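You operate a simulated robot arm through the tools that you are given. There is no shell and no other tool.

You run a simulated robot arm. Do the job below in one go: nothing can be reset, and whatever is moved stays where it is left.

TASK
Press the blue gasket into the steel cup with the lever press, then pull the slide out again.

Only the result counts: the job must be done as asked and must still hold three seconds after the hand-in. Knocking over, shifting, dropping, spilling or breaking anything else fails it.

THE ROBOT
A 7-joint arm with a two-finger parallel gripper, fixed in place. Base frame: the origin is at the foot of the arm, x ahead of it, y to its left, z up. Lengths are in cm, angles in rad, forces in N, time in s.
Its first joint turns from -2.304 to 2.304 rad. Payload 3.91 kg.
The tool frame sits at the grasp point between the pads (the TCP): z along the fingers, y along the line on which they close. The tips reach 3 cm beyond it. Largest opening 11 cm; finger width 2, thickness 1; the body of the gripper, 4.8 by 11.2 cm, starts 5.5 cm behind the TCP.
Orientation is that of the tool frame in the base frame, as [roll, pitch, yaw] about the fixed x, y, z axes, in that order (R = Rz(yaw) Ry(pitch) Rx(roll)). With the fingers straight down and closing along the base's y, the tool's x points along the base's -x, its y along +y and its z along -z.

THE INTERFACE
- The arm moves only by the tool step_arm. Its argument "rows" is one flat list of numbers, 7 for each row, row after row: the shift along the tool's x, y, z in units of 25 mm (1.0 is 25 mm), then the turn, a rotation vector about the tool's x, y, z in units of 5 degrees (1.0 is 5 degrees), then the closure in counts, from 0 (fully open) to 255 (shut). In form: [dx, dy, dz, ax, ay, az, jaw, dx, dy, dz, ax, ay, az, jaw, ...]. A call has 1 to 20 rows; each row shifts and turns the commanded pose from where the row before left it, along the tool's axes as they then stand. A call with a number of a shift or a turn outside -1 to 1 is refused whole. Rows are played at 5 a second. More than 5 cm and 0.15 rad between two rows, or a gripper value outside its range, and nothing of the call is played. Where a pose cannot be reached the arm comes as near as it can. A force on the tool above 40 N (or 10 N above the force at the start of the call, whichever is more), or a blocked arm, ends the call early, and 0.2 s more pass. Each finger travels about 10.8 cm/s and halts on what it meets, pressing with about 41 N; the grip force reading is that of the motor and also rises with nothing between the fingers. The clock runs only during rows and for 0.2 s after the last one: add rows that do not move to give the fingers time. The reply holds the time, the measured pose of the TCP, the force on the tool along the base axes, the opening and the grip force, in the units named above and with some noise, with the torque about the TCP (base axes, N m) and any sound that the robot's microphone picked up.
- Cameras (640 x 400 px; columns grow to the right, rows downward): "scene" is fixed at [21.98, -49.93, 145.92]; the picture's right is [0.85, -0.52, 0.00], its down [-0.12, -0.20, -0.97] and it looks along [0.51, 0.83, -0.23] (base axes); focal length 366 px, centre (320, 200). "wrist" rides on the gripper at [7.2, 1.7, -10.3] in the tool frame; the picture's right is [-0.23, 0.97, 0.00], its down [-0.76, -0.18, -0.62] and it looks along [-0.61, -0.14, 0.78] (tool axes); focal length 222 px, centre (320, 200).
- camera(camera): a new picture of that camera. The clock stands still meanwhile.
- probe_pixels(camera, pixels): for up to 12 pixels [column, row] of the newest picture of that camera ("zoom" is the newest enlarged one), the place [x, y, z] in the base frame of the surface seen there, good to about 0.3 cm. The clock stands still meanwhile.
- zoom(camera, box): a new picture of the part [left, top, right, bottom] of that camera's present view, enlarged. The clock stands still meanwhile.
- close_job(): hands the job in; it is judged then, once.

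Leave the gripper open and the arm clear of the work at the hand-in unless told otherwise.

The tools are called after "Call:" as a command line: name --argument value ..., lists and objects as JSON in quotes. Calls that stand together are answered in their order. step_arm: Moves the arm, as the interface text tells. Its arguments: {"type":"object","properties":{"rows":{"type":"array"}},"required":["rows"]} The other tools are called the same way: camera (camera) takes a picture; probe_pixels (camera, pixels) gives the place of the surface under pixels of a picture; zoom (camera, box) takes an enlarged picture of a part of a camera's view; close_job () hands the job in.

At the start:

```text
time_s: 0.0
tool_pos: [50.7, 41.57, 124.86]
ee_rot: [3.141, 0.0, 3.141]
wrist_force: [-0.2, -0.6, 0.8]
torque: [-0.01, 0.02, -0.02]
gripper_width: 11.02
grasp_force: 0.1
```

scene: 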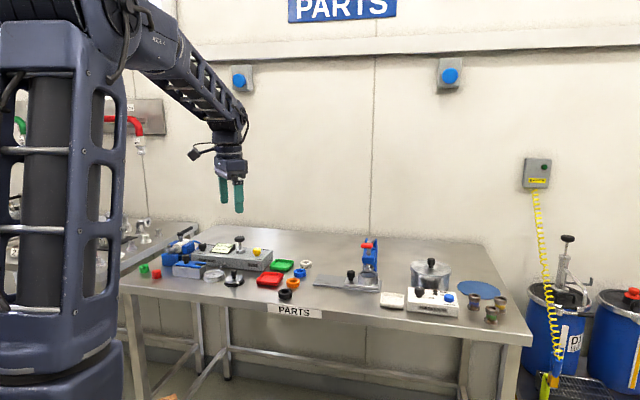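
wrist: 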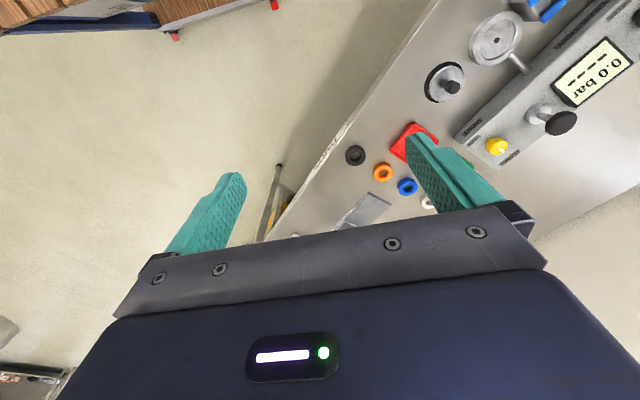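

I see a bench with coloured gaskets (around 290,280), a press with a blue lever at (368,260), and other equipment. I'll enlarge the middle of the scene to tell the items apart.

Call:
zoom --camera "scene" --box '[240, 220, 400, 320]'

Call:
zoom --camera "scene" --box '[300, 225, 400, 305]'

Call:
zoom --camera "scene" --box '[130, 220, 290, 320]'

Call:
zoom --camera "scene" --box '[370, 240, 530, 340]'

```text
4.00 times, centred on (320, 270) of scene
```

zoom: 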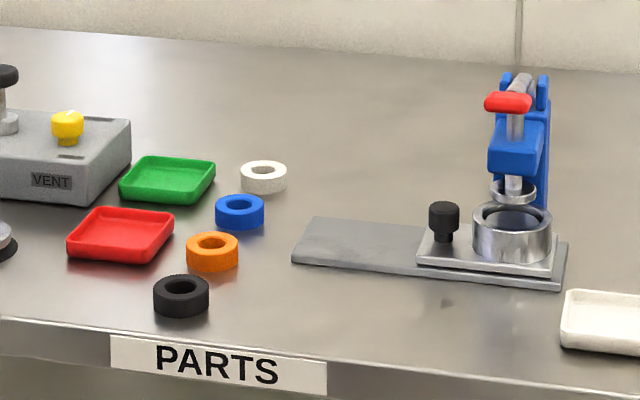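

```text
5.00 times, centred on (350, 265) of scene
```

zoom: 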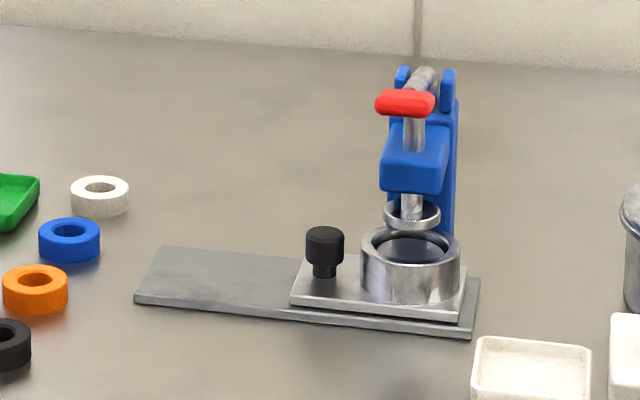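

```text
4.00 times, centred on (210, 270) of scene
```

zoom: 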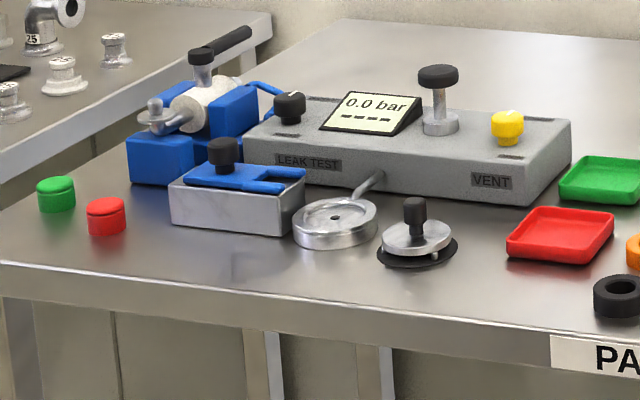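

```text
4.00 times, centred on (450, 290) of scene
```

zoom: 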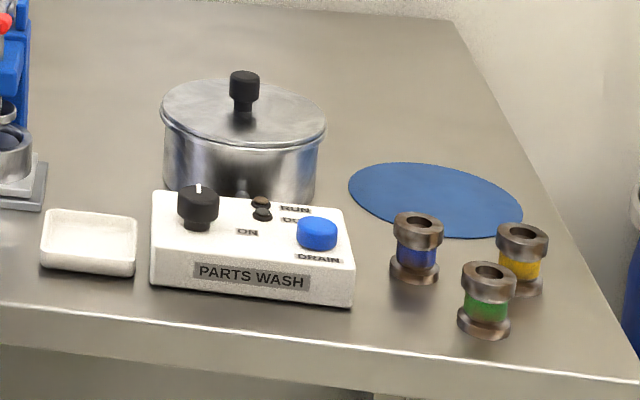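

The blue gasket is the ring near (300,273) of the scene. The press has a slide plate with a black knob, a steel cup under the ram, and a lever with a red grip. I'll zoom in again on this area and probe points on it.

Call:
zoom --camera "scene" --box '[290, 225, 390, 300]'

```text
5.33 times, centred on (340, 262) of scene
```

zoom: 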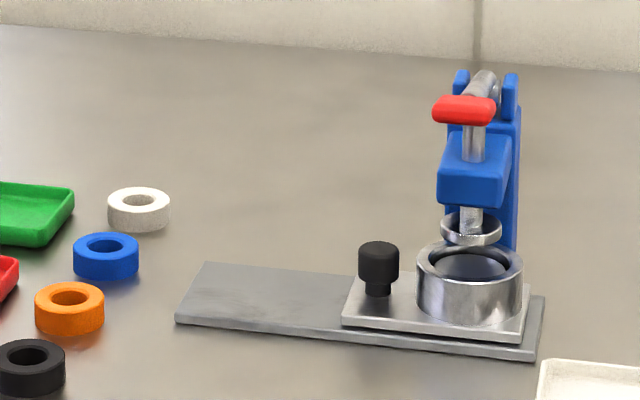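

Now I'll probe the blue gasket, slide, knob, cup, ram and lever points in this enlarged picture.

Call:
probe_pixels --camera "zoom" --pixels '[[105, 236], [105, 268], [78, 250], [134, 250], [378, 248], [378, 300], [470, 260], [420, 258], [518, 258], [470, 310], [463, 110], [480, 80]]'

Call:
probe_pixels --camera "zoom" --pixels '[[205, 266], [178, 318], [534, 352], [543, 300], [346, 318], [520, 335], [358, 285], [436, 108], [493, 112], [470, 185], [470, 235], [300, 300]]'

Call:
probe_pixels --camera "zoom" --pixels '[[138, 192], [68, 287], [28, 345], [150, 290], [40, 190], [445, 170], [510, 170], [515, 120], [460, 75], [510, 75], [472, 140], [600, 370]]'

```text
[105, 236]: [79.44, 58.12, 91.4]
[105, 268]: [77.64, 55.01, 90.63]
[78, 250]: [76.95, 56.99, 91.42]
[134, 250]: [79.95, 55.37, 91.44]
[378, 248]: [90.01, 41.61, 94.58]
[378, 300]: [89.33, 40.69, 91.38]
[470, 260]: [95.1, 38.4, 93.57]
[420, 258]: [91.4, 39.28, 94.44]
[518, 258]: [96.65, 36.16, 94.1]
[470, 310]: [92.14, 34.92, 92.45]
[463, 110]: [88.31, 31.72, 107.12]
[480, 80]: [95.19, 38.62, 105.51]
```

```text
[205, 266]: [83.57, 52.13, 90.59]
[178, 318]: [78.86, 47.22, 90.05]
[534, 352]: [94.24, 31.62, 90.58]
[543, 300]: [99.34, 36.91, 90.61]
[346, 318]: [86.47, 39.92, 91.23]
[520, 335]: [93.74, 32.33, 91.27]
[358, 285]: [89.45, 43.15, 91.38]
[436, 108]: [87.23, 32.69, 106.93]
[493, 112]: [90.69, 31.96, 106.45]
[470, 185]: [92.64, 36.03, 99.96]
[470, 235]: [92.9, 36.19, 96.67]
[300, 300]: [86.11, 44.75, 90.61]
```

```text
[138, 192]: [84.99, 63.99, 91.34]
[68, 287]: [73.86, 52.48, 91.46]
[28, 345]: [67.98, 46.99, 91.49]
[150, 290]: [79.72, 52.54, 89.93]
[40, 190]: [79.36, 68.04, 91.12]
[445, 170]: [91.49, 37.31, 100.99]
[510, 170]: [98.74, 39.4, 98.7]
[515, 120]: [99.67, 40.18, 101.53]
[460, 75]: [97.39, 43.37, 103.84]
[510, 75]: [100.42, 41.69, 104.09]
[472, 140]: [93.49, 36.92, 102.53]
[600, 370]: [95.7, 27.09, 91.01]
```

Bench top is at z≈90. The blue gasket centre is about (78.7,56.6), its top at z≈91.4. The guide plate runs along (0.71,-0.71). The knob is about (90,41.5), the cup about (94,37.5), and the lever grip about (88.8,32,107). I'll move high over the bench and turn the tool 45° so the fingers close across the slide, then look with the wrist camera.

Call:
step_arm --rows '[-0.947, 0.152, 0.305, 0, 0, 0, 0, -0.947, 0.152, 0.305, 0, 0, 0, 0, -0.947, 0.152, 0.305, 0, 0, 0, 0, -0.947, 0.152, 0.305, 0, 0, 0, 0, -0.947, 0.152, 0.305, 0, 0, 0, 0, -0.947, 0.152, 0.305, 0, 0, 0, 0, -0.947, 0.152, 0.305, 0, 0, 0, 0, -0.947, 0.152, 0.305, 0, 0, 0, 0, -0.947, 0.152, 0.305, 0, 0, 0, 0, 0, 0, 0, 0, 0, 1, 0, 0, 0, 0, 0, 0, 1, 0, 0, 0, 0, 0, 0, 1, 0, 0, 0, 0, 0, 0, 1, 0, 0, 0, 0, 0, 0, 1, 0, 0, 0, 0, 0, 0, 1, 0, 0, 0, 0, 0, 0, 1, 0, 0, 0, 0, 0, 0, 1, 0, 0, 0, 0, 0, 0, 1, 0]'

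```text
time_s: 3.8
tool_pos: [72.05, 44.97, 118.15]
ee_rot: [3.141, 0.001, 2.356]
wrist_force: [-1.0, -0.3, 0.3]
torque: [-0.01, -0.02, 0.02]
gripper_width: 10.97
grasp_force: 0.1
```

The tool is at (72,45,118) with yaw 2.356, as intended. I'll take a wrist picture and a scene picture.

Call:
camera --camera "wrist"

Call:
camera --camera "scene"

```text
taken
```

wrist: 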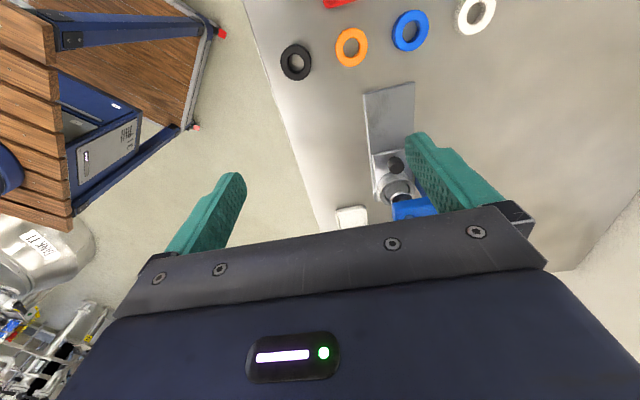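

```text
taken
```

scene: 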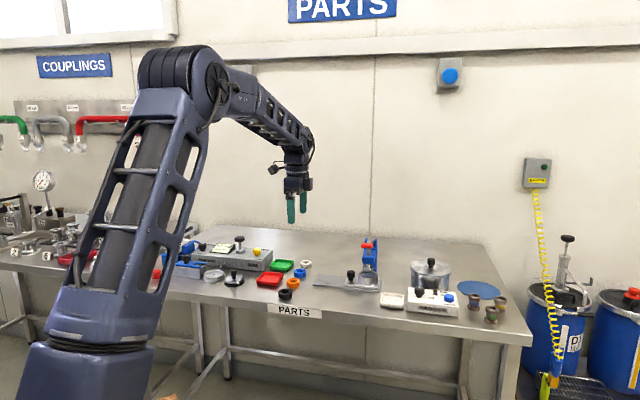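

The wrist picture shows the gaskets in a row at the top and the guide plate with knob and cup at (390,170). I'll enlarge both areas.

Call:
zoom --camera "wrist" --box '[340, 70, 460, 220]'

Call:
zoom --camera "wrist" --box '[270, 0, 510, 100]'

Call:
probe_pixels --camera "wrist" --pixels '[[410, 32], [393, 34], [428, 28], [408, 13], [412, 50], [395, 163], [396, 190], [385, 190], [408, 190], [364, 95], [413, 84], [374, 152]]'

```text
2.67 times, centred on (400, 145) of wrist
```

zoom: 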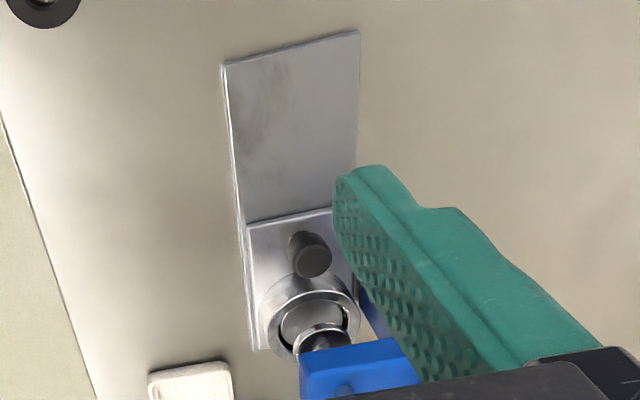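

```text
2.67 times, centred on (390, 50) of wrist
```

zoom: 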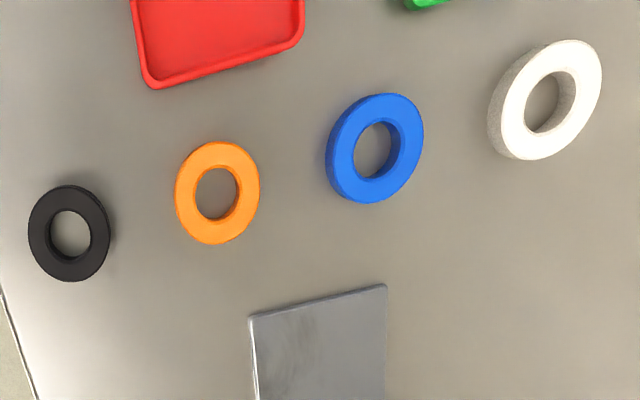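

```text
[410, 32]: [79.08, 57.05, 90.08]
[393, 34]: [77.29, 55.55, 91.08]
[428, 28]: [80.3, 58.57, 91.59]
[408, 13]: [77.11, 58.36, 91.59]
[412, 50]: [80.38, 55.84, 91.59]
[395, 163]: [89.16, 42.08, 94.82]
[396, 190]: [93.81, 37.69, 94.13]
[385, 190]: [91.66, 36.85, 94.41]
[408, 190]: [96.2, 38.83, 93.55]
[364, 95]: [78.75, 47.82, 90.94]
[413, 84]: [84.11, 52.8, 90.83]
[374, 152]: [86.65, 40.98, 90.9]
```

I'll probe the knob top, cup rim and slide corners in the wrist view for better centres.

Call:
zoom --camera "wrist" --box '[370, 145, 426, 205]'

Call:
zoom --camera "scene" --box '[340, 230, 390, 295]'

```text
6.67 times, centred on (398, 175) of wrist
```

zoom: 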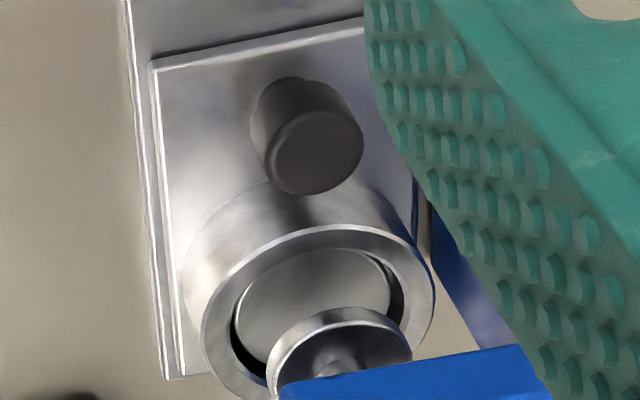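

```text
6.15 times, centred on (365, 262) of scene
```

zoom: 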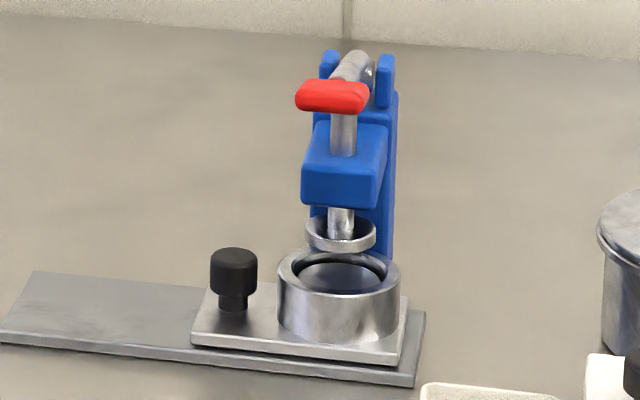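

Call:
probe_pixels --camera "zoom" --pixels '[[233, 258], [233, 300], [340, 278], [340, 290], [340, 268], [340, 257], [283, 270], [397, 272], [340, 330], [340, 245], [340, 215], [232, 280]]'

Call:
zoom --camera "wrist" --box '[370, 145, 426, 205]'

Call:
probe_pixels --camera "zoom" --pixels '[[318, 155], [360, 145], [280, 165], [300, 190], [320, 280], [300, 310], [240, 290], [320, 235], [205, 310], [425, 290], [350, 318], [245, 345]]'

```text
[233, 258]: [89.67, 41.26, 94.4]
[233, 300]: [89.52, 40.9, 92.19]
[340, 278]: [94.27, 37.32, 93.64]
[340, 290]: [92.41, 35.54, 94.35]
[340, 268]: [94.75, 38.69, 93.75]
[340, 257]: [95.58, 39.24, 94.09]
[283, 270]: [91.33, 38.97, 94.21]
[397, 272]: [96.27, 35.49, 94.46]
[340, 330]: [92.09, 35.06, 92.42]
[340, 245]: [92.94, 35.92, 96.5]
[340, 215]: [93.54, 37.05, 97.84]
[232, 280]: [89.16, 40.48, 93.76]
```

```text
6.67 times, centred on (398, 175) of wrist
```

zoom: 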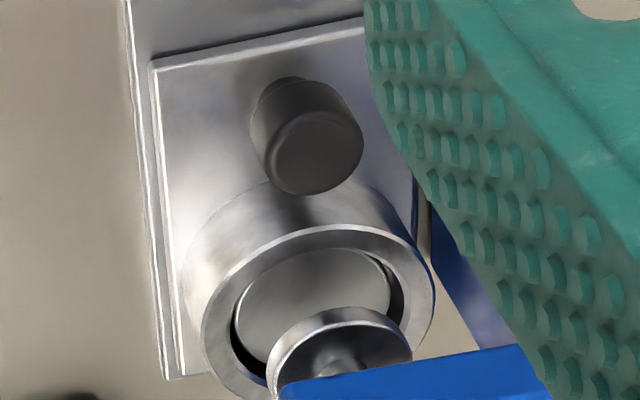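

```text
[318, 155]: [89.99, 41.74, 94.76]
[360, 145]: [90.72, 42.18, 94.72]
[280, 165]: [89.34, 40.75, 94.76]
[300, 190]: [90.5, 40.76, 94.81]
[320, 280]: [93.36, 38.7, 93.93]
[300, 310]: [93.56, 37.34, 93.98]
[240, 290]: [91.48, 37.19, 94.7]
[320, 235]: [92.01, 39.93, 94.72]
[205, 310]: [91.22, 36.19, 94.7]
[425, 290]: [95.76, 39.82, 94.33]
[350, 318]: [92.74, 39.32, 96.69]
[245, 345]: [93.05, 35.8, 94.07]
```

The knob top centre is about (90.0,41.4,94.8). The cup rim is at z≈94.5, its floor is shallow at z≈93.8, and its centre is about (93.8,37.4). I'll go over the knob at a safe height with the jaw half closed, then come down to z≈106 and check that the arm reaches.

Call:
step_arm --rows '[-0.86, 0.58, 0, 0, 0, 0, 130, -0.86, 0.58, 0, 0, 0, 0, 130, -0.86, 0.58, 0, 0, 0, 0, 130, -0.86, 0.58, 0, 0, 0, 0, 130, -0.86, 0.58, 0, 0, 0, 0, 130, -0.86, 0.58, 0, 0, 0, 0, 130, -0.86, 0.58, 0, 0, 0, 0, 130, 0, 0, 0.96, 0, 0, 0, 130, 0, 0, 0.96, 0, 0, 0, 130, 0, 0, 0.96, 0, 0, 0, 130, 0, 0, 0.96, 0, 0, 0, 130, 0, 0, 0.96, 0, 0, 0, 130, 0, 0, 0, 0, 0, 0, 130]'

```text
time_s: 6.6
tool_pos: [89.89, 41.53, 105.94]
ee_rot: [3.141, -0.001, 2.356]
wrist_force: [0.5, 0.1, 1.0]
torque: [-0.03, 0.02, 0.05]
gripper_width: 5.41
grasp_force: 0.0
```

The arm reached (89.9,41.5,105.9) without trouble. I'll check the clearances from both cameras before descending to the knob.

Call:
camera --camera "wrist"

Call:
zoom --camera "scene" --box '[300, 180, 430, 300]'

```text
taken
```

wrist: 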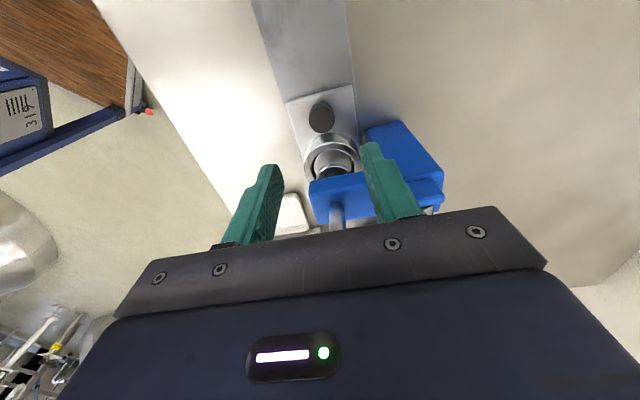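

```text
3.33 times, centred on (365, 240) of scene
```

zoom: 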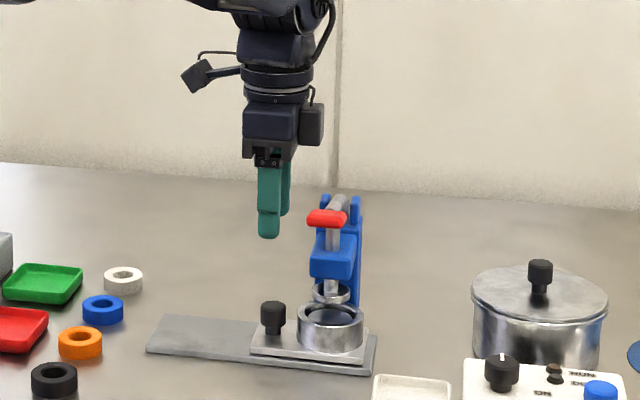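

From the scene view the gripper has a lump on its +u (press) side that could come near the press head. I'll tilt the tool 15° so the fingers point towards the press and the body leans away. Then I'll descend part-way and look.

Call:
step_arm --rows '[0, 0, 0, 0, -1, 0, 130, 0, 0, 0, 0, -1, 0, 130, 0, 0, 0, 0, -1, 0, 130, 0.2, 0, 0.67, 0, 0, 0, 130, 0.2, 0, 0.67, 0, 0, 0, 130, 0.2, 0, 0.67, 0, 0, 0, 130, 0.2, 0, 0.67, 0, 0, 0, 130, 0, 0, 0, 0, 0, 0, 130]'

Call:
camera --camera "wrist"

Call:
zoom --camera "scene" --box '[300, 200, 430, 300]'

```text
time_s: 8.4
tool_pos: [89.78, 41.52, 99.06]
ee_rot: [3.141, 0.263, 2.357]
wrist_force: [0.0, 0.1, 0.1]
torque: [-0.01, 0.0, -0.02]
gripper_width: 5.37
grasp_force: 0.0
```

```text
taken
```

wrist: 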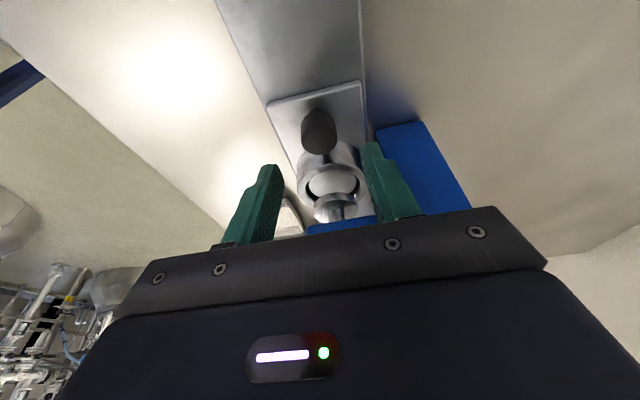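

```text
4.00 times, centred on (365, 250) of scene
```

zoom: 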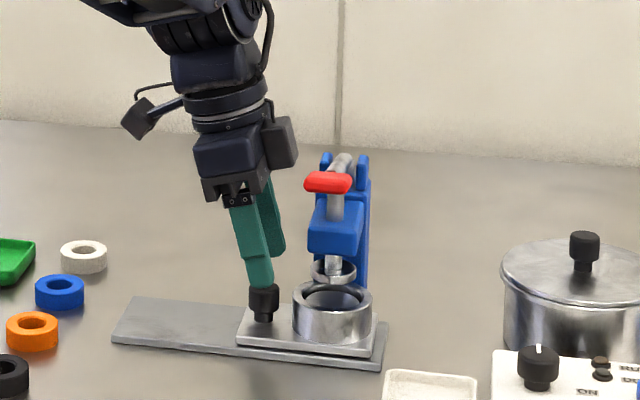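

Clearance to the press looks good. I'll descend the last 3.6 cm around the knob and check before gripping.

Call:
step_arm --rows '[0.147, 0, 0.458, 0, 0, 0, 130, 0.147, 0, 0.458, 0, 0, 0, 130, 0.147, 0, 0.458, 0, 0, 0, 130, 0, 0, 0, 0, 0, 0, 130]'

Call:
camera --camera "wrist"

Call:
zoom --camera "scene" --box '[300, 200, 430, 300]'

```text
time_s: 9.4
tool_pos: [89.51, 41.73, 95.45]
ee_rot: [-3.141, 0.262, 2.356]
wrist_force: [-0.6, 0.1, 0.7]
torque: [0.02, -0.02, 0.02]
gripper_width: 5.38
grasp_force: 0.0
```

```text
taken
```

wrist: 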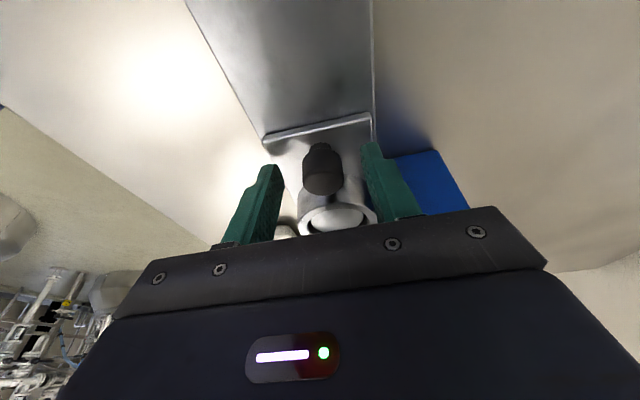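

```text
4.00 times, centred on (365, 250) of scene
```

zoom: 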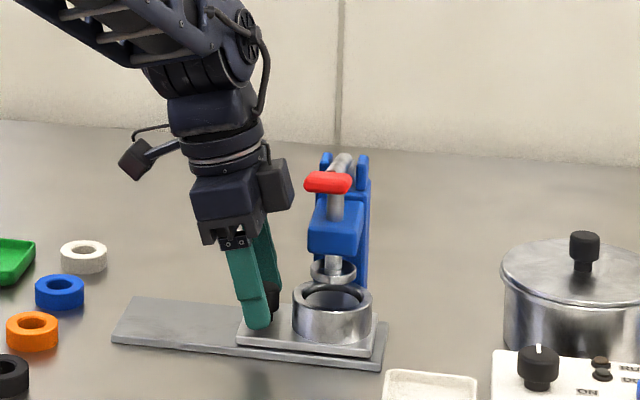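

The knob sits between the fingers, at wrist pixel (322,170). I'll close on it.

Call:
step_arm --rows '[0, 0, 0, 0, 0, 0, 255, 0, 0, 0, 0, 0, 0, 255, 0, 0, 0, 0, 0, 0, 255, 0, 0, 0, 0, 0, 0, 255]'

```text
time_s: 10.4
tool_pos: [89.67, 41.87, 95.41]
ee_rot: [3.141, 0.262, 2.356]
wrist_force: [24.7, 24.4, -2.8]
torque: [0.48, -0.4, 0.26]
gripper_width: 2.53
grasp_force: 44.7
```

The knob is gripped at 2.53 cm, but there is about 35 N sideways towards +v, so I'm slightly off-centre. I'll shift along tool +y in small steps to relieve it.

Call:
step_arm --rows '[0, 0.04, 0, 0, 0, 0, 255, 0, 0, 0, 0, 0, 0, 255]'

```text
time_s: 11.0
tool_pos: [89.7, 41.92, 95.48]
ee_rot: [3.14, 0.262, 2.357]
wrist_force: [19.6, 21.0, 1.6]
torque: [0.46, -0.14, 0.17]
gripper_width: 2.55
grasp_force: 44.9
```

The force dropped to about 29 N. I'll keep shifting +y.

Call:
step_arm --rows '[0, 0.06, 0, 0, 0, 0, 255, 0, 0.06, 0, 0, 0, 0, 255, 0, 0, 0, 0, 0, 0, 255]'

```text
time_s: 11.8
tool_pos: [89.65, 41.92, 95.46]
ee_rot: [-3.139, 0.262, 2.357]
wrist_force: [-25.6, -13.4, 8.7]
torque: [-0.29, 0.49, -0.19]
gripper_width: 2.54
grasp_force: 45.2
```

It overshot to about -28 N. I'll move back by half that shift.

Call:
step_arm --rows '[0, -0.05, 0, 0, 0, 0, 255, 0, 0, 0, 0, 0, 0, 255]'

```text
time_s: 12.4
tool_pos: [89.65, 41.74, 95.46]
ee_rot: [-3.139, 0.263, 2.357]
wrist_force: [-23.2, -16.3, 0.2]
torque: [-0.2, 0.36, -0.17]
gripper_width: 2.56
grasp_force: 45.6
```

Call:
step_arm --rows '[0, -0.04, 0, 0, 0, 0, 255, 0, 0, 0, 0, 0, 0, 255]'

```text
time_s: 13.0
tool_pos: [89.8, 41.91, 95.49]
ee_rot: [-3.141, 0.262, 2.356]
wrist_force: [-13.2, -8.5, -7.8]
torque: [-0.23, -0.01, -0.02]
gripper_width: 2.52
grasp_force: 44.9
```

The sideways force is now about -15 N, which is acceptable. I'll start pulling the slide along -u in 0.5 cm steps and watch the force.

Call:
step_arm --rows '[0.193, -0.02, -0.052, 0, 0, 0, 255, 0.193, 0, -0.052, 0, 0, 0, 255, 0.193, 0, -0.052, 0, 0, 0, 255, 0, 0, 0, 0, 0, 0, 255]'

```text
time_s: 14.0
tool_pos: [88.56, 42.9, 95.44]
ee_rot: [3.14, 0.261, 2.356]
wrist_force: [0.7, 0.7, -15.0]
torque: [-0.22, -0.35, 0.03]
gripper_width: 2.58
grasp_force: 44.8
```

The slide moves with almost no lateral force. I'll keep pulling and check with a picture.

Call:
step_arm --rows '[0.193, 0, -0.042, 0, 0, 0, 255, 0.193, 0, -0.052, 0, 0, 0, 255, 0.193, 0, -0.052, 0, 0, 0, 255, 0.193, 0, -0.052, 0, 0, 0, 255, 0.193, 0, -0.052, 0, 0, 0, 255, 0.193, 0, -0.052, 0, 0, 0, 255, 0.193, 0, -0.052, 0, 0, 0, 255, 0, 0, 0, 0, 0, 0, 255]'

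Call:
zoom --camera "scene" --box '[290, 200, 420, 300]'

```text
time_s: 15.8
tool_pos: [86.06, 45.41, 95.47]
ee_rot: [-3.141, 0.26, 2.356]
wrist_force: [3.7, 5.1, -14.0]
torque: [0.17, -0.02, 0.02]
gripper_width: 2.52
grasp_force: 45.4
```

```text
4.00 times, centred on (355, 250) of scene
```

zoom: 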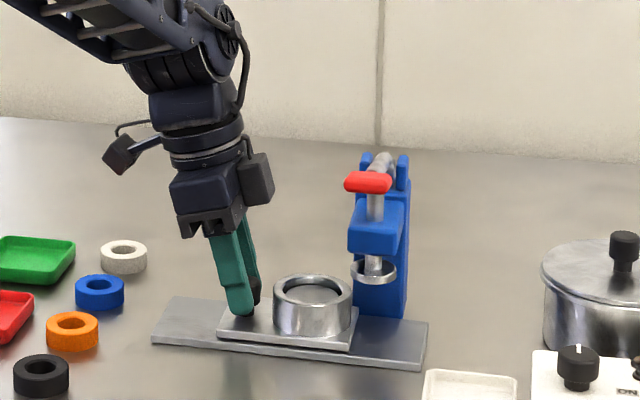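

The cup is clear of the ram, and the slide plate still has about 5.5 cm of guide to the left. I'll pull further towards its end stop.

Call:
step_arm --rows '[0.193, 0, -0.042, 0, 0, 0, 255, 0.193, 0, -0.052, 0, 0, 0, 255, 0.193, 0, -0.052, 0, 0, 0, 255, 0.193, 0, -0.052, 0, 0, 0, 255, 0.193, 0, -0.052, 0, 0, 0, 255, 0.193, 0, -0.052, 0, 0, 0, 255, 0.193, 0, -0.052, 0, 0, 0, 255, 0.193, 0, -0.052, 0, 0, 0, 255, 0, 0, 0, 0, 0, 0, 255]'

Call:
zoom --camera "scene" --box '[290, 200, 420, 300]'

```text
time_s: 17.8
tool_pos: [83.3, 48.19, 95.43]
ee_rot: [3.141, 0.262, 2.356]
wrist_force: [8.9, 6.4, -7.4]
torque: [0.08, -0.16, 0.04]
gripper_width: 2.57
grasp_force: 44.7
```

```text
4.00 times, centred on (355, 250) of scene
```

zoom: 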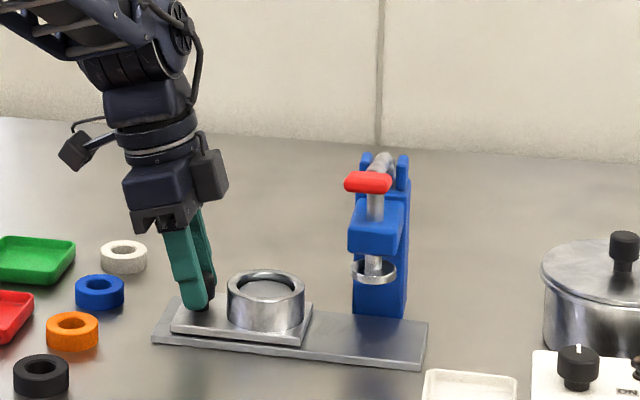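

About 9 cm of travel so far, with roughly 1.5 cm of guide left. I'll pull gently in small steps until the force rises.

Call:
step_arm --rows '[0.097, 0, -0.026, 0, 0, 0, 255, 0.097, 0, -0.026, 0, 0, 0, 255, 0.097, 0, -0.026, 0, 0, 0, 255, 0.097, 0, -0.026, 0, 0, 0, 255, 0, 0, 0, 0, 0, 0, 255]'

```text
time_s: 19.0
tool_pos: [82.58, 48.89, 95.43]
ee_rot: [3.141, 0.263, 2.357]
wrist_force: [7.9, 9.9, -7.6]
torque: [0.1, -0.23, 0.11]
gripper_width: 2.56
grasp_force: 45.0
```

Call:
step_arm --rows '[0.077, 0, -0.021, 0, 0, 0, 255, 0.077, 0, -0.021, 0, 0, 0, 255, 0.077, 0, -0.021, 0, 0, 0, 255, 0, 0, 0, 0, 0, 0, 255]'

Call:
zoom --camera "scene" --box '[290, 220, 390, 300]'

```text
time_s: 20.0
tool_pos: [82.44, 49.03, 95.38]
ee_rot: [-3.141, 0.268, 2.351]
wrist_force: [13.0, 2.9, -8.4]
torque: [0.15, -0.26, -0.01]
gripper_width: 2.53
grasp_force: 45.1
stopped in row 4: the force on the tool passed its limit at 41 N (the readings are from after the stop); the commanded pose is now the measured one
```

```text
5.00 times, centred on (340, 260) of scene
```

zoom: 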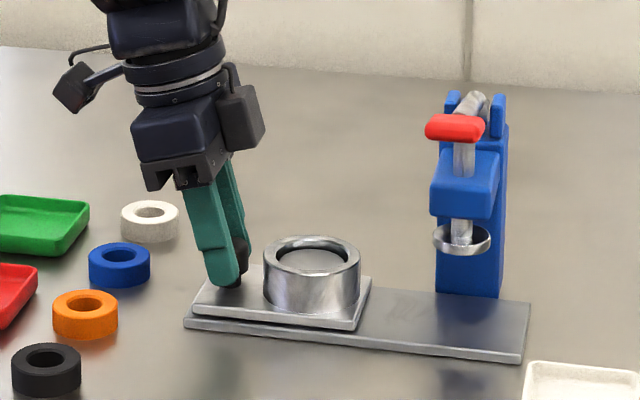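

The slide hit its end stop (force passed 41 N) and is fully out. I'll open the jaw and back off along the tool axis.

Call:
step_arm --rows '[-0.03, 0, 0, 0, 0, 0, 130, 0, 0, 0, 0, 0, 0, 130, 0, 0, 0, 0, 0, 0, 130, 0, 0, -0.7, 0, 0, 0, 130, 0, 0, -0.9, 0, 0, 0, 130, 0, 0, -1, 0, 0, 0, 130, 0, 0, -1, 0, 0, 0, 130, 0, 0, -1, 0, 0, 0, 130, 0, 0, 0, 0, 0, 0, 130]'

Call:
camera --camera "wrist"

Call:
zoom --camera "scene" --box '[290, 220, 390, 300]'

```text
time_s: 22.0
tool_pos: [80.37, 51.06, 106.6]
ee_rot: [3.142, 0.266, 2.353]
wrist_force: [0.9, 0.2, 0.9]
torque: [0.01, -0.03, 0.0]
gripper_width: 5.38
grasp_force: 0.1
```

```text
taken
```

wrist: 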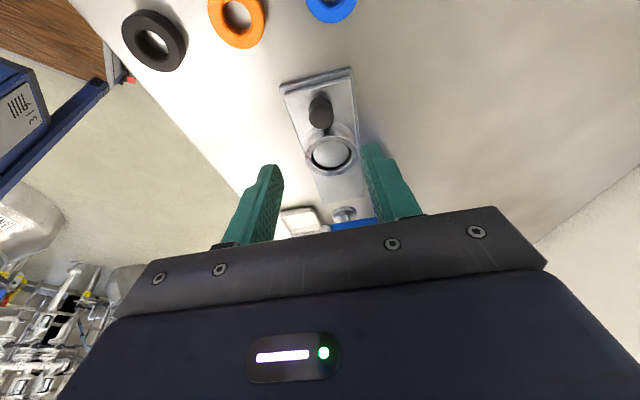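

```text
5.00 times, centred on (340, 260) of scene
```

zoom: 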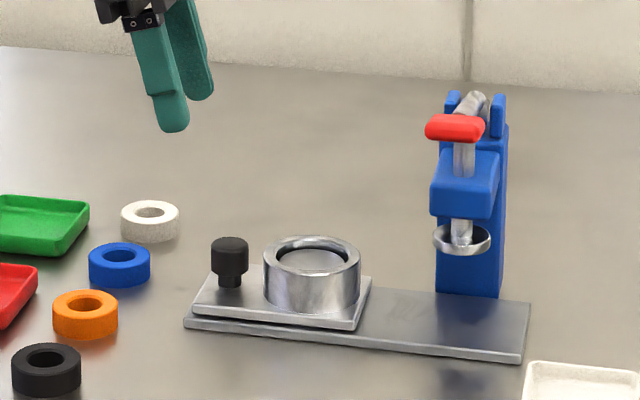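

Released cleanly; the slide stayed out. I'll measure the cup, knob, ram and lever with zooms from both views.

Call:
zoom --camera "scene" --box '[325, 260, 365, 290]'

Call:
probe_pixels --camera "scene" --pixels '[[334, 270], [343, 271], [351, 272], [341, 268], [341, 273], [341, 276], [326, 268], [326, 273]]'

Call:
zoom --camera "wrist" --box '[280, 60, 380, 230]'

```text
13.33 times, centred on (345, 275) of scene
```

zoom: 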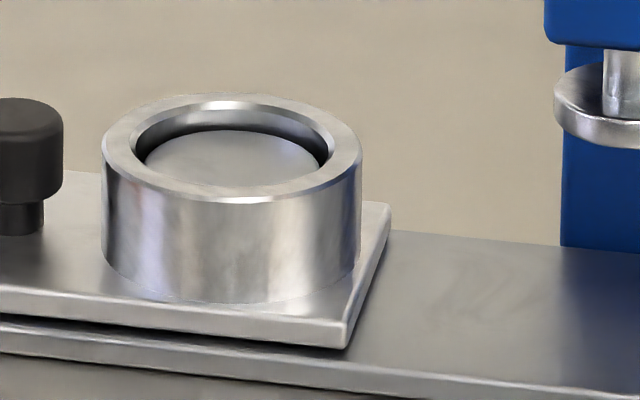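

```text
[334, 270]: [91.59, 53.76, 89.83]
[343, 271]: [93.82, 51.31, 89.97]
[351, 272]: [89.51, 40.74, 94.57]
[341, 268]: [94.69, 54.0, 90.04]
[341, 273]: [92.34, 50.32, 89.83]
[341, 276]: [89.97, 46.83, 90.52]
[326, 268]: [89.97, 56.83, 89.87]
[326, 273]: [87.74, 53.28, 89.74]
```

```text
2.35 times, centred on (330, 145) of wrist
```

zoom: 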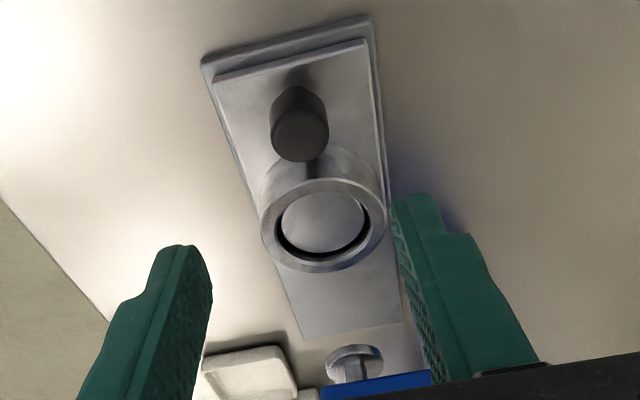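

Call:
zoom --camera "wrist" --box '[290, 90, 370, 180]'

Call:
probe_pixels --camera "zoom" --pixels '[[290, 175], [330, 240], [250, 255], [420, 255], [330, 315], [330, 330], [350, 205], [400, 290], [250, 300], [235, 240], [425, 200], [330, 290]]'

Call:
zoom --camera "scene" --box '[325, 260, 365, 290]'

Call:
probe_pixels --camera "zoom" --pixels '[[30, 115], [30, 185], [110, 145], [355, 150], [230, 100], [230, 195], [230, 160], [230, 122], [160, 155], [305, 150], [200, 140], [600, 130]]'

```text
4.44 times, centred on (330, 135) of wrist
```

zoom: 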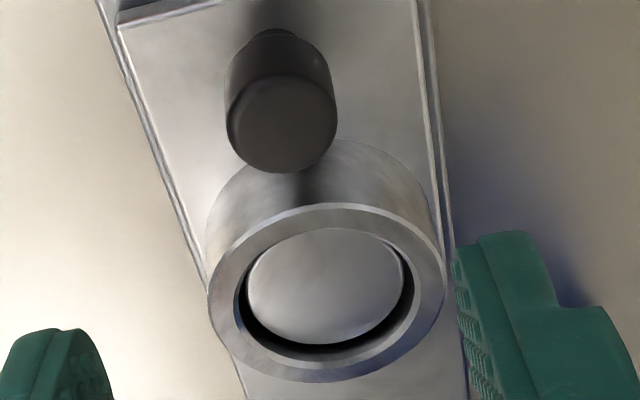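

```text
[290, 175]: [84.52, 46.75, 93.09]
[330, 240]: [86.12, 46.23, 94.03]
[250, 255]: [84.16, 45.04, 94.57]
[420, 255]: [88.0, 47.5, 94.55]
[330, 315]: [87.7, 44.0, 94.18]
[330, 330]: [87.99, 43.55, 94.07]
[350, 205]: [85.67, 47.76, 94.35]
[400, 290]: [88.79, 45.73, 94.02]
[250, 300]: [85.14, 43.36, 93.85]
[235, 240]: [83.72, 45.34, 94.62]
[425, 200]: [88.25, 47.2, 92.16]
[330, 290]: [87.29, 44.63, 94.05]
```

```text
13.33 times, centred on (345, 275) of scene
```

zoom: 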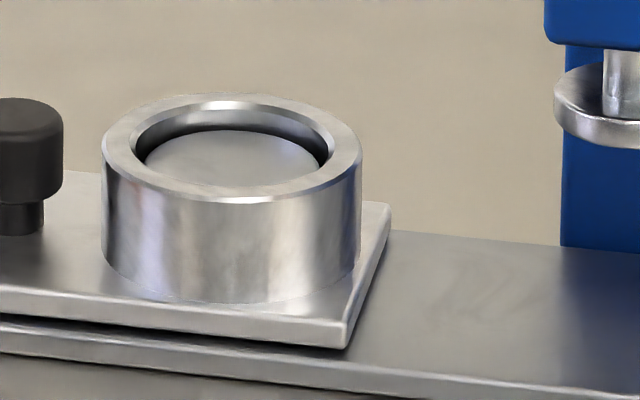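

```text
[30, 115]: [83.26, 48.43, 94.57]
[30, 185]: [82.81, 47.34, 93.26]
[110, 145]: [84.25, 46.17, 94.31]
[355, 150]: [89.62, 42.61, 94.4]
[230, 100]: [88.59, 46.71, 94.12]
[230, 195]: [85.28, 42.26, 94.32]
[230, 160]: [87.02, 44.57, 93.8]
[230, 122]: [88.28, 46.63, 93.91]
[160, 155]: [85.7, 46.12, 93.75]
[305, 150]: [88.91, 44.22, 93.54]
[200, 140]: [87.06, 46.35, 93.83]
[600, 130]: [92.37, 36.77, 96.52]
```

The cup centre is about (87.0,44.5), its rim at z≈94.45 and its floor at z≈93.9. The gaskets lie in a row along v, so it's safer to grip the blue one with the fingers closing along u, clear of the orange and white ones. I'll take out the tilt and start the 90° turn at this safe height.

Call:
step_arm --rows '[0, 0, 0, 0, 1, 0, 60, 0, 0, 0, 0, 1, 0, 60, 0, 0, 0, 0, 1, 0, 60, 0, 0, 0, 0, 0, -1, 60, 0, 0, 0, 0, 0, -1, 60, 0, 0, 0, 0, 0, -1, 60, 0, 0, 0, 0, 0, -1, 60, 0, 0, 0, 0, 0, -1, 60, 0, 0, 0, 0, 0, -1, 60, 0, 0, 0, 0, 0, -1, 60, 0, 0, 0, 0, 0, -1, 60, 0, 0, 0, 0, 0, -1, 60, 0, 0, 0, 0, 0, -1, 60, 0, 0, 0, 0, 0, -1, 60, 0, 0, 0, 0, 0, -1, 60, 0, 0, 0, 0, 0, -1, 60, 0, 0, 0, 0, 0, -1, 60, 0, 0, 0, 0, 0, -1, 60, 0, 0, 0, 0, 0, -1, 60, 0, 0, 0, 0, 0, -1, 60]'

```text
time_s: 26.2
tool_pos: [80.34, 50.98, 106.6]
ee_rot: [-3.137, 0.001, -2.448]
wrist_force: [-0.6, 0.0, -0.3]
torque: [-0.03, -0.02, 0.0]
gripper_width: 8.43
grasp_force: 0.0
```

One more 5° step completes the turn. I'll then move over the blue gasket and look.

Call:
step_arm --rows '[0, 0, 0, 0, 0, -1, 60, -0.417, 0.717, 0.35, 0, 0, 0, 60, -0.417, 0.717, 0.35, 0, 0, 0, 60, -0.417, 0.717, 0.35, 0, 0, 0, 60, 0, 0, 0, 0, 0, 0, 60]'

Call:
camera --camera "wrist"

Call:
camera --camera "scene"

```text
time_s: 27.4
tool_pos: [78.69, 57.0, 103.96]
ee_rot: [-3.138, -0.001, -2.361]
wrist_force: [-0.3, 0.3, -0.1]
torque: [0.0, 0.0, -0.02]
gripper_width: 8.44
grasp_force: 0.0
```

```text
taken
```

wrist: 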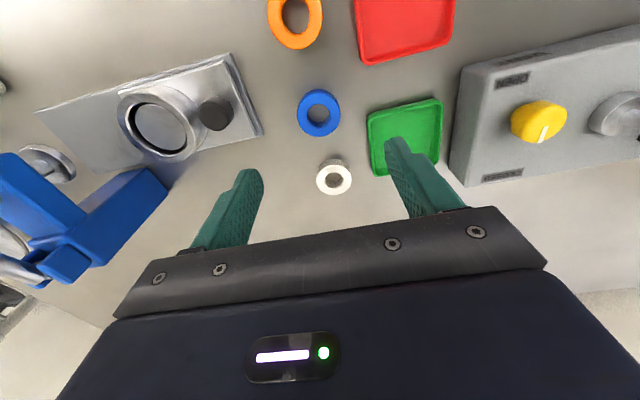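

```text
taken
```

scene: 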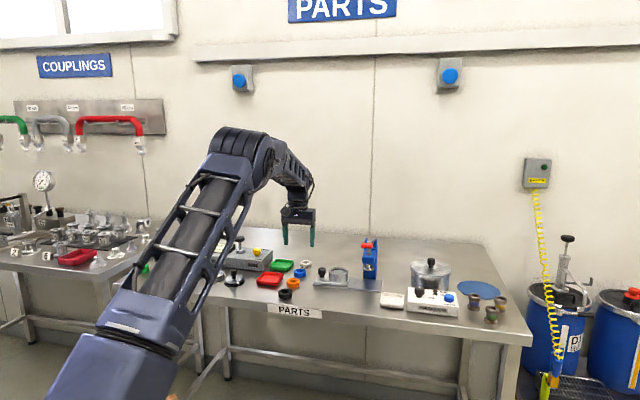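

I see the blue gasket at wrist pixel (319,112). The green tray edge is about 2.8 cm to its right, so I need a limited opening. I'll measure the gasket centre precisely.

Call:
zoom --camera "wrist" --box '[270, 75, 400, 155]'

Call:
probe_pixels --camera "wrist" --pixels '[[319, 91], [319, 133], [300, 112], [338, 110], [306, 97], [332, 127], [332, 97], [306, 127], [372, 140], [370, 120], [319, 112], [350, 120]]'

```text
4.92 times, centred on (335, 115) of wrist
```

zoom: 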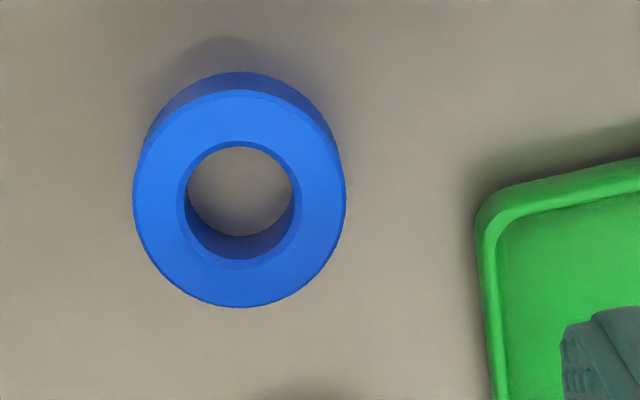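

```text
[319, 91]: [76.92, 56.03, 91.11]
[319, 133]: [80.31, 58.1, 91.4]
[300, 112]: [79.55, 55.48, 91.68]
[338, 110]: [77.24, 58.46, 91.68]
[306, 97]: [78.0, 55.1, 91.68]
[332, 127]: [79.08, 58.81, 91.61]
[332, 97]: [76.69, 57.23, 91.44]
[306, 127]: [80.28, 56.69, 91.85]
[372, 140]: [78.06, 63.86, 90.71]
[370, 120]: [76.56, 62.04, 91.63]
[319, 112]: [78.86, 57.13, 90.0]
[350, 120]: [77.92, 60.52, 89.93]
```

The gasket centre is about (78.5,56.85), its top at z≈91.65. I'll set the opening to about 6.2 cm, shift slightly, descend to just above grip height and check.

Call:
step_arm --rows '[0.1, 0, 0, 0, 0, 0, 112, 0, 0, 0.7, 0, 0, 0, 112, 0, 0, 0.8, 0, 0, 0, 112, 0, 0, 0.8, 0, 0, 0, 112, 0, 0, 0.8, 0, 0, 0, 112, 0, 0, 0.5, 0, 0, 0, 112, 0, 0, 0, 0, 0, 0, 112]'

Call:
camera --camera "wrist"

Call:
zoom --camera "scene" --box '[250, 220, 350, 300]'

```text
time_s: 29.0
tool_pos: [78.69, 56.81, 94.87]
ee_rot: [-3.138, 0.001, -2.36]
wrist_force: [0.0, 0.5, 0.2]
torque: [0.01, 0.0, 0.03]
gripper_width: 6.19
grasp_force: 0.1
```

```text
taken
```

wrist: 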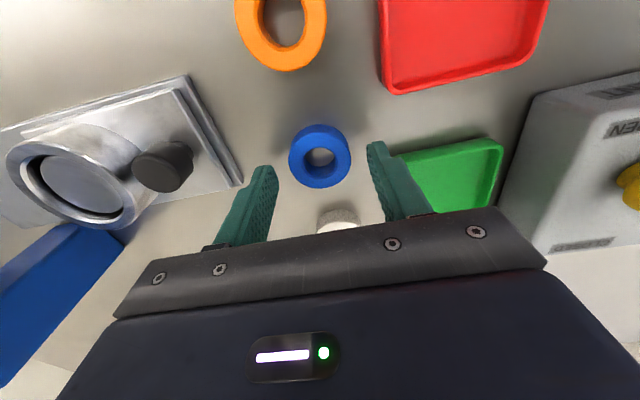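

```text
5.00 times, centred on (300, 260) of scene
```

zoom: 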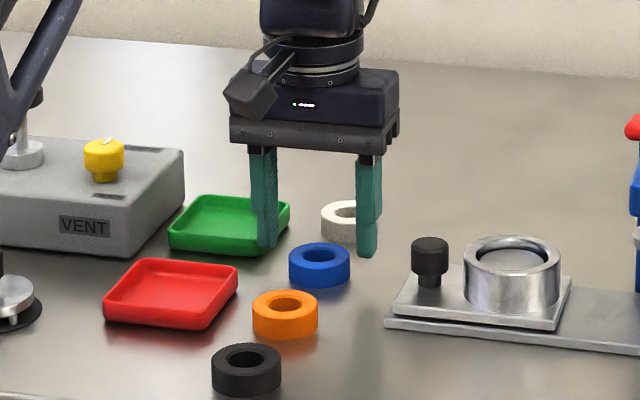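

The gasket is centred between the fingers and the left finger clears the green tray by about 1 cm. I'll lower 1.27 cm and close on the ring's upper part.

Call:
step_arm --rows '[0.08, 0, 0.25, 0, 0, 0, 112, 0, 0, 0.258, 0, 0, 0, 112, 0, 0, 0, 0, 0, 0, 112, 0, 0, 0, 0, 0, 0, 150, 0, 0, 0, 0, 0, 0, 180, 0, 0, 0, 0, 0, 0, 255, 0, 0, 0, 0, 0, 0, 255, 0, 0, 0, 0, 0, 0, 255]'

Call:
camera --camera "wrist"

Call:
zoom --camera "scene" --box '[250, 220, 350, 300]'

```text
time_s: 30.8
tool_pos: [78.49, 56.62, 93.69]
ee_rot: [-3.139, 0.004, -2.359]
wrist_force: [1.3, -0.3, 1.7]
torque: [0.03, -0.04, -0.04]
gripper_width: 4.25
grasp_force: 41.0
```

```text
taken
```

wrist: 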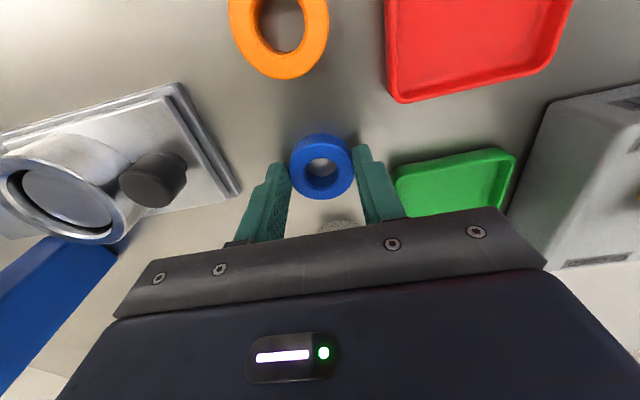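

```text
5.00 times, centred on (300, 260) of scene
```

zoom: 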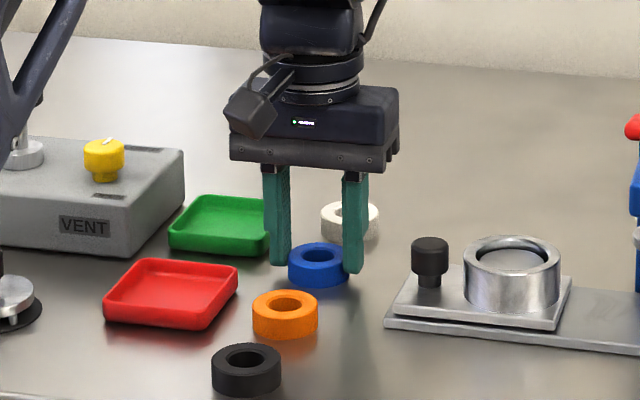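

Gripped at 4.25 cm with 41 N. I'll measure where the ring sits relative to the fingers before lifting.

Call:
zoom --camera "wrist" --box '[260, 110, 390, 210]'

Call:
probe_pixels --camera "wrist" --pixels '[[322, 145], [322, 190], [300, 165], [345, 165], [306, 150], [338, 182], [338, 150], [306, 182], [285, 170], [360, 150], [283, 163], [365, 148]]'

```text
4.00 times, centred on (325, 160) of wrist
```

zoom: 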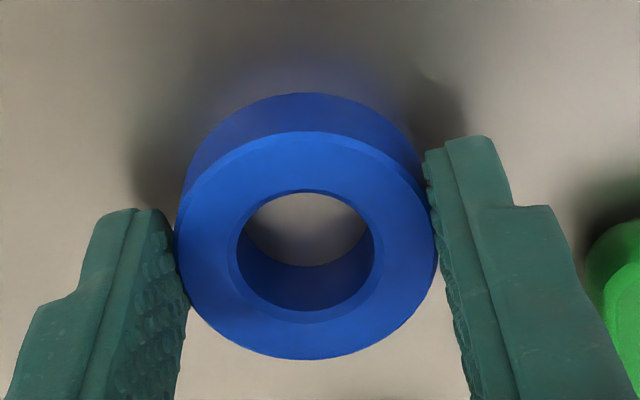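

```text
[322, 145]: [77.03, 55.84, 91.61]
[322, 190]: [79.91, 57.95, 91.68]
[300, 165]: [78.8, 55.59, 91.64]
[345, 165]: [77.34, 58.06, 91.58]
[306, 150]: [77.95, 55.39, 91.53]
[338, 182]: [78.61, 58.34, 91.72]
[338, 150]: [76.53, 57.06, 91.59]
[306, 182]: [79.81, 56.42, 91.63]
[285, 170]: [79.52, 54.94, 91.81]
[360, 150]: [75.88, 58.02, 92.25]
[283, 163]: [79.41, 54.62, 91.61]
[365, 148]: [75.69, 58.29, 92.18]
```

The ring is centred on the tool axis. I'll lift it, carry it over to above the cup at a safe height and look.

Call:
step_arm --rows '[0, 0, -0.2, 0, 0, 0, 255, 0, 0, -0.5, 0, 0, 0, 255, 0, 0, -0.8, 0, 0, 0, 255, 0, 0, -0.9, 0, 0, 0, 255, 0, 0, -0.9, 0, 0, 0, 255, 0.146, -0.834, 0, 0, 0, 0, 255, 0.146, -0.834, 0, 0, 0, 0, 255, 0.146, -0.834, 0, 0, 0, 0, 255, 0.146, -0.834, 0, 0, 0, 0, 255, 0.146, -0.834, 0, 0, 0, 0, 255, 0.146, -0.834, 0, 0, 0, 0, 255, 0.146, -0.834, 0, 0, 0, 0, 255, 0, 0, 0, 0, 0, 0, 255]'

Call:
camera --camera "wrist"

Call:
zoom --camera "scene" --box '[280, 200, 400, 300]'

```text
time_s: 33.6
tool_pos: [86.99, 44.64, 102.0]
ee_rot: [-3.14, 0.0, -2.358]
wrist_force: [-0.3, 0.4, -0.3]
torque: [0.02, 0.0, 0.01]
gripper_width: 4.23
grasp_force: 40.9
```

```text
taken
```

wrist: 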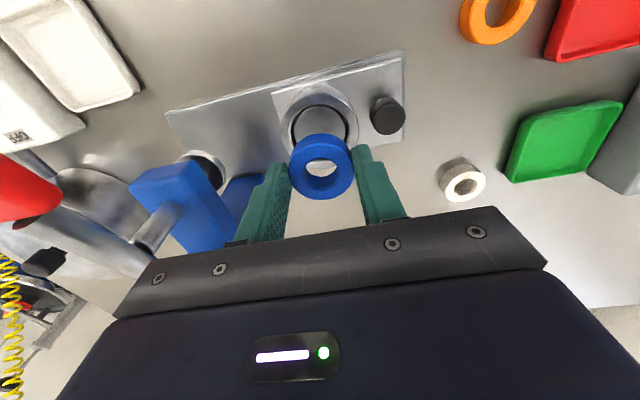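

```text
4.00 times, centred on (340, 250) of scene
```

zoom: 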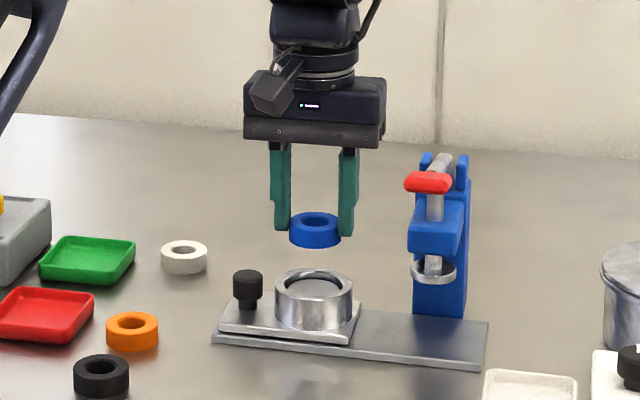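

The gasket is held level above the cup. I'll zoom in the wrist view to compare the cup's centre with the tool axis.

Call:
zoom --camera "wrist" --box '[260, 70, 380, 210]'

Call:
zoom --camera "scene" --box '[325, 245, 365, 285]'

```text
2.86 times, centred on (320, 140) of wrist
```

zoom: 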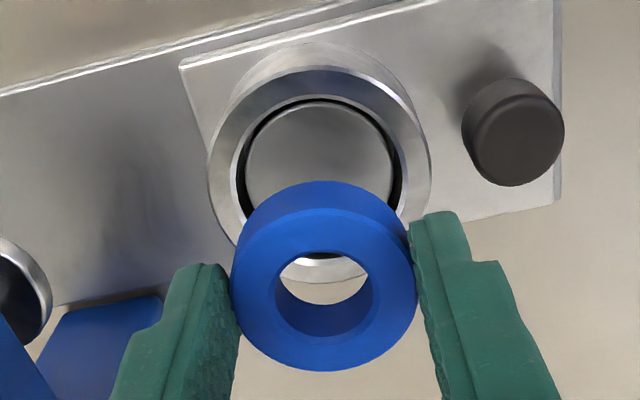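

```text
10.00 times, centred on (345, 265) of scene
```

zoom: 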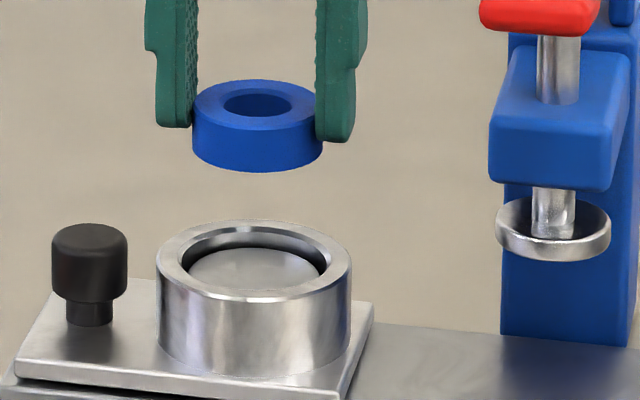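

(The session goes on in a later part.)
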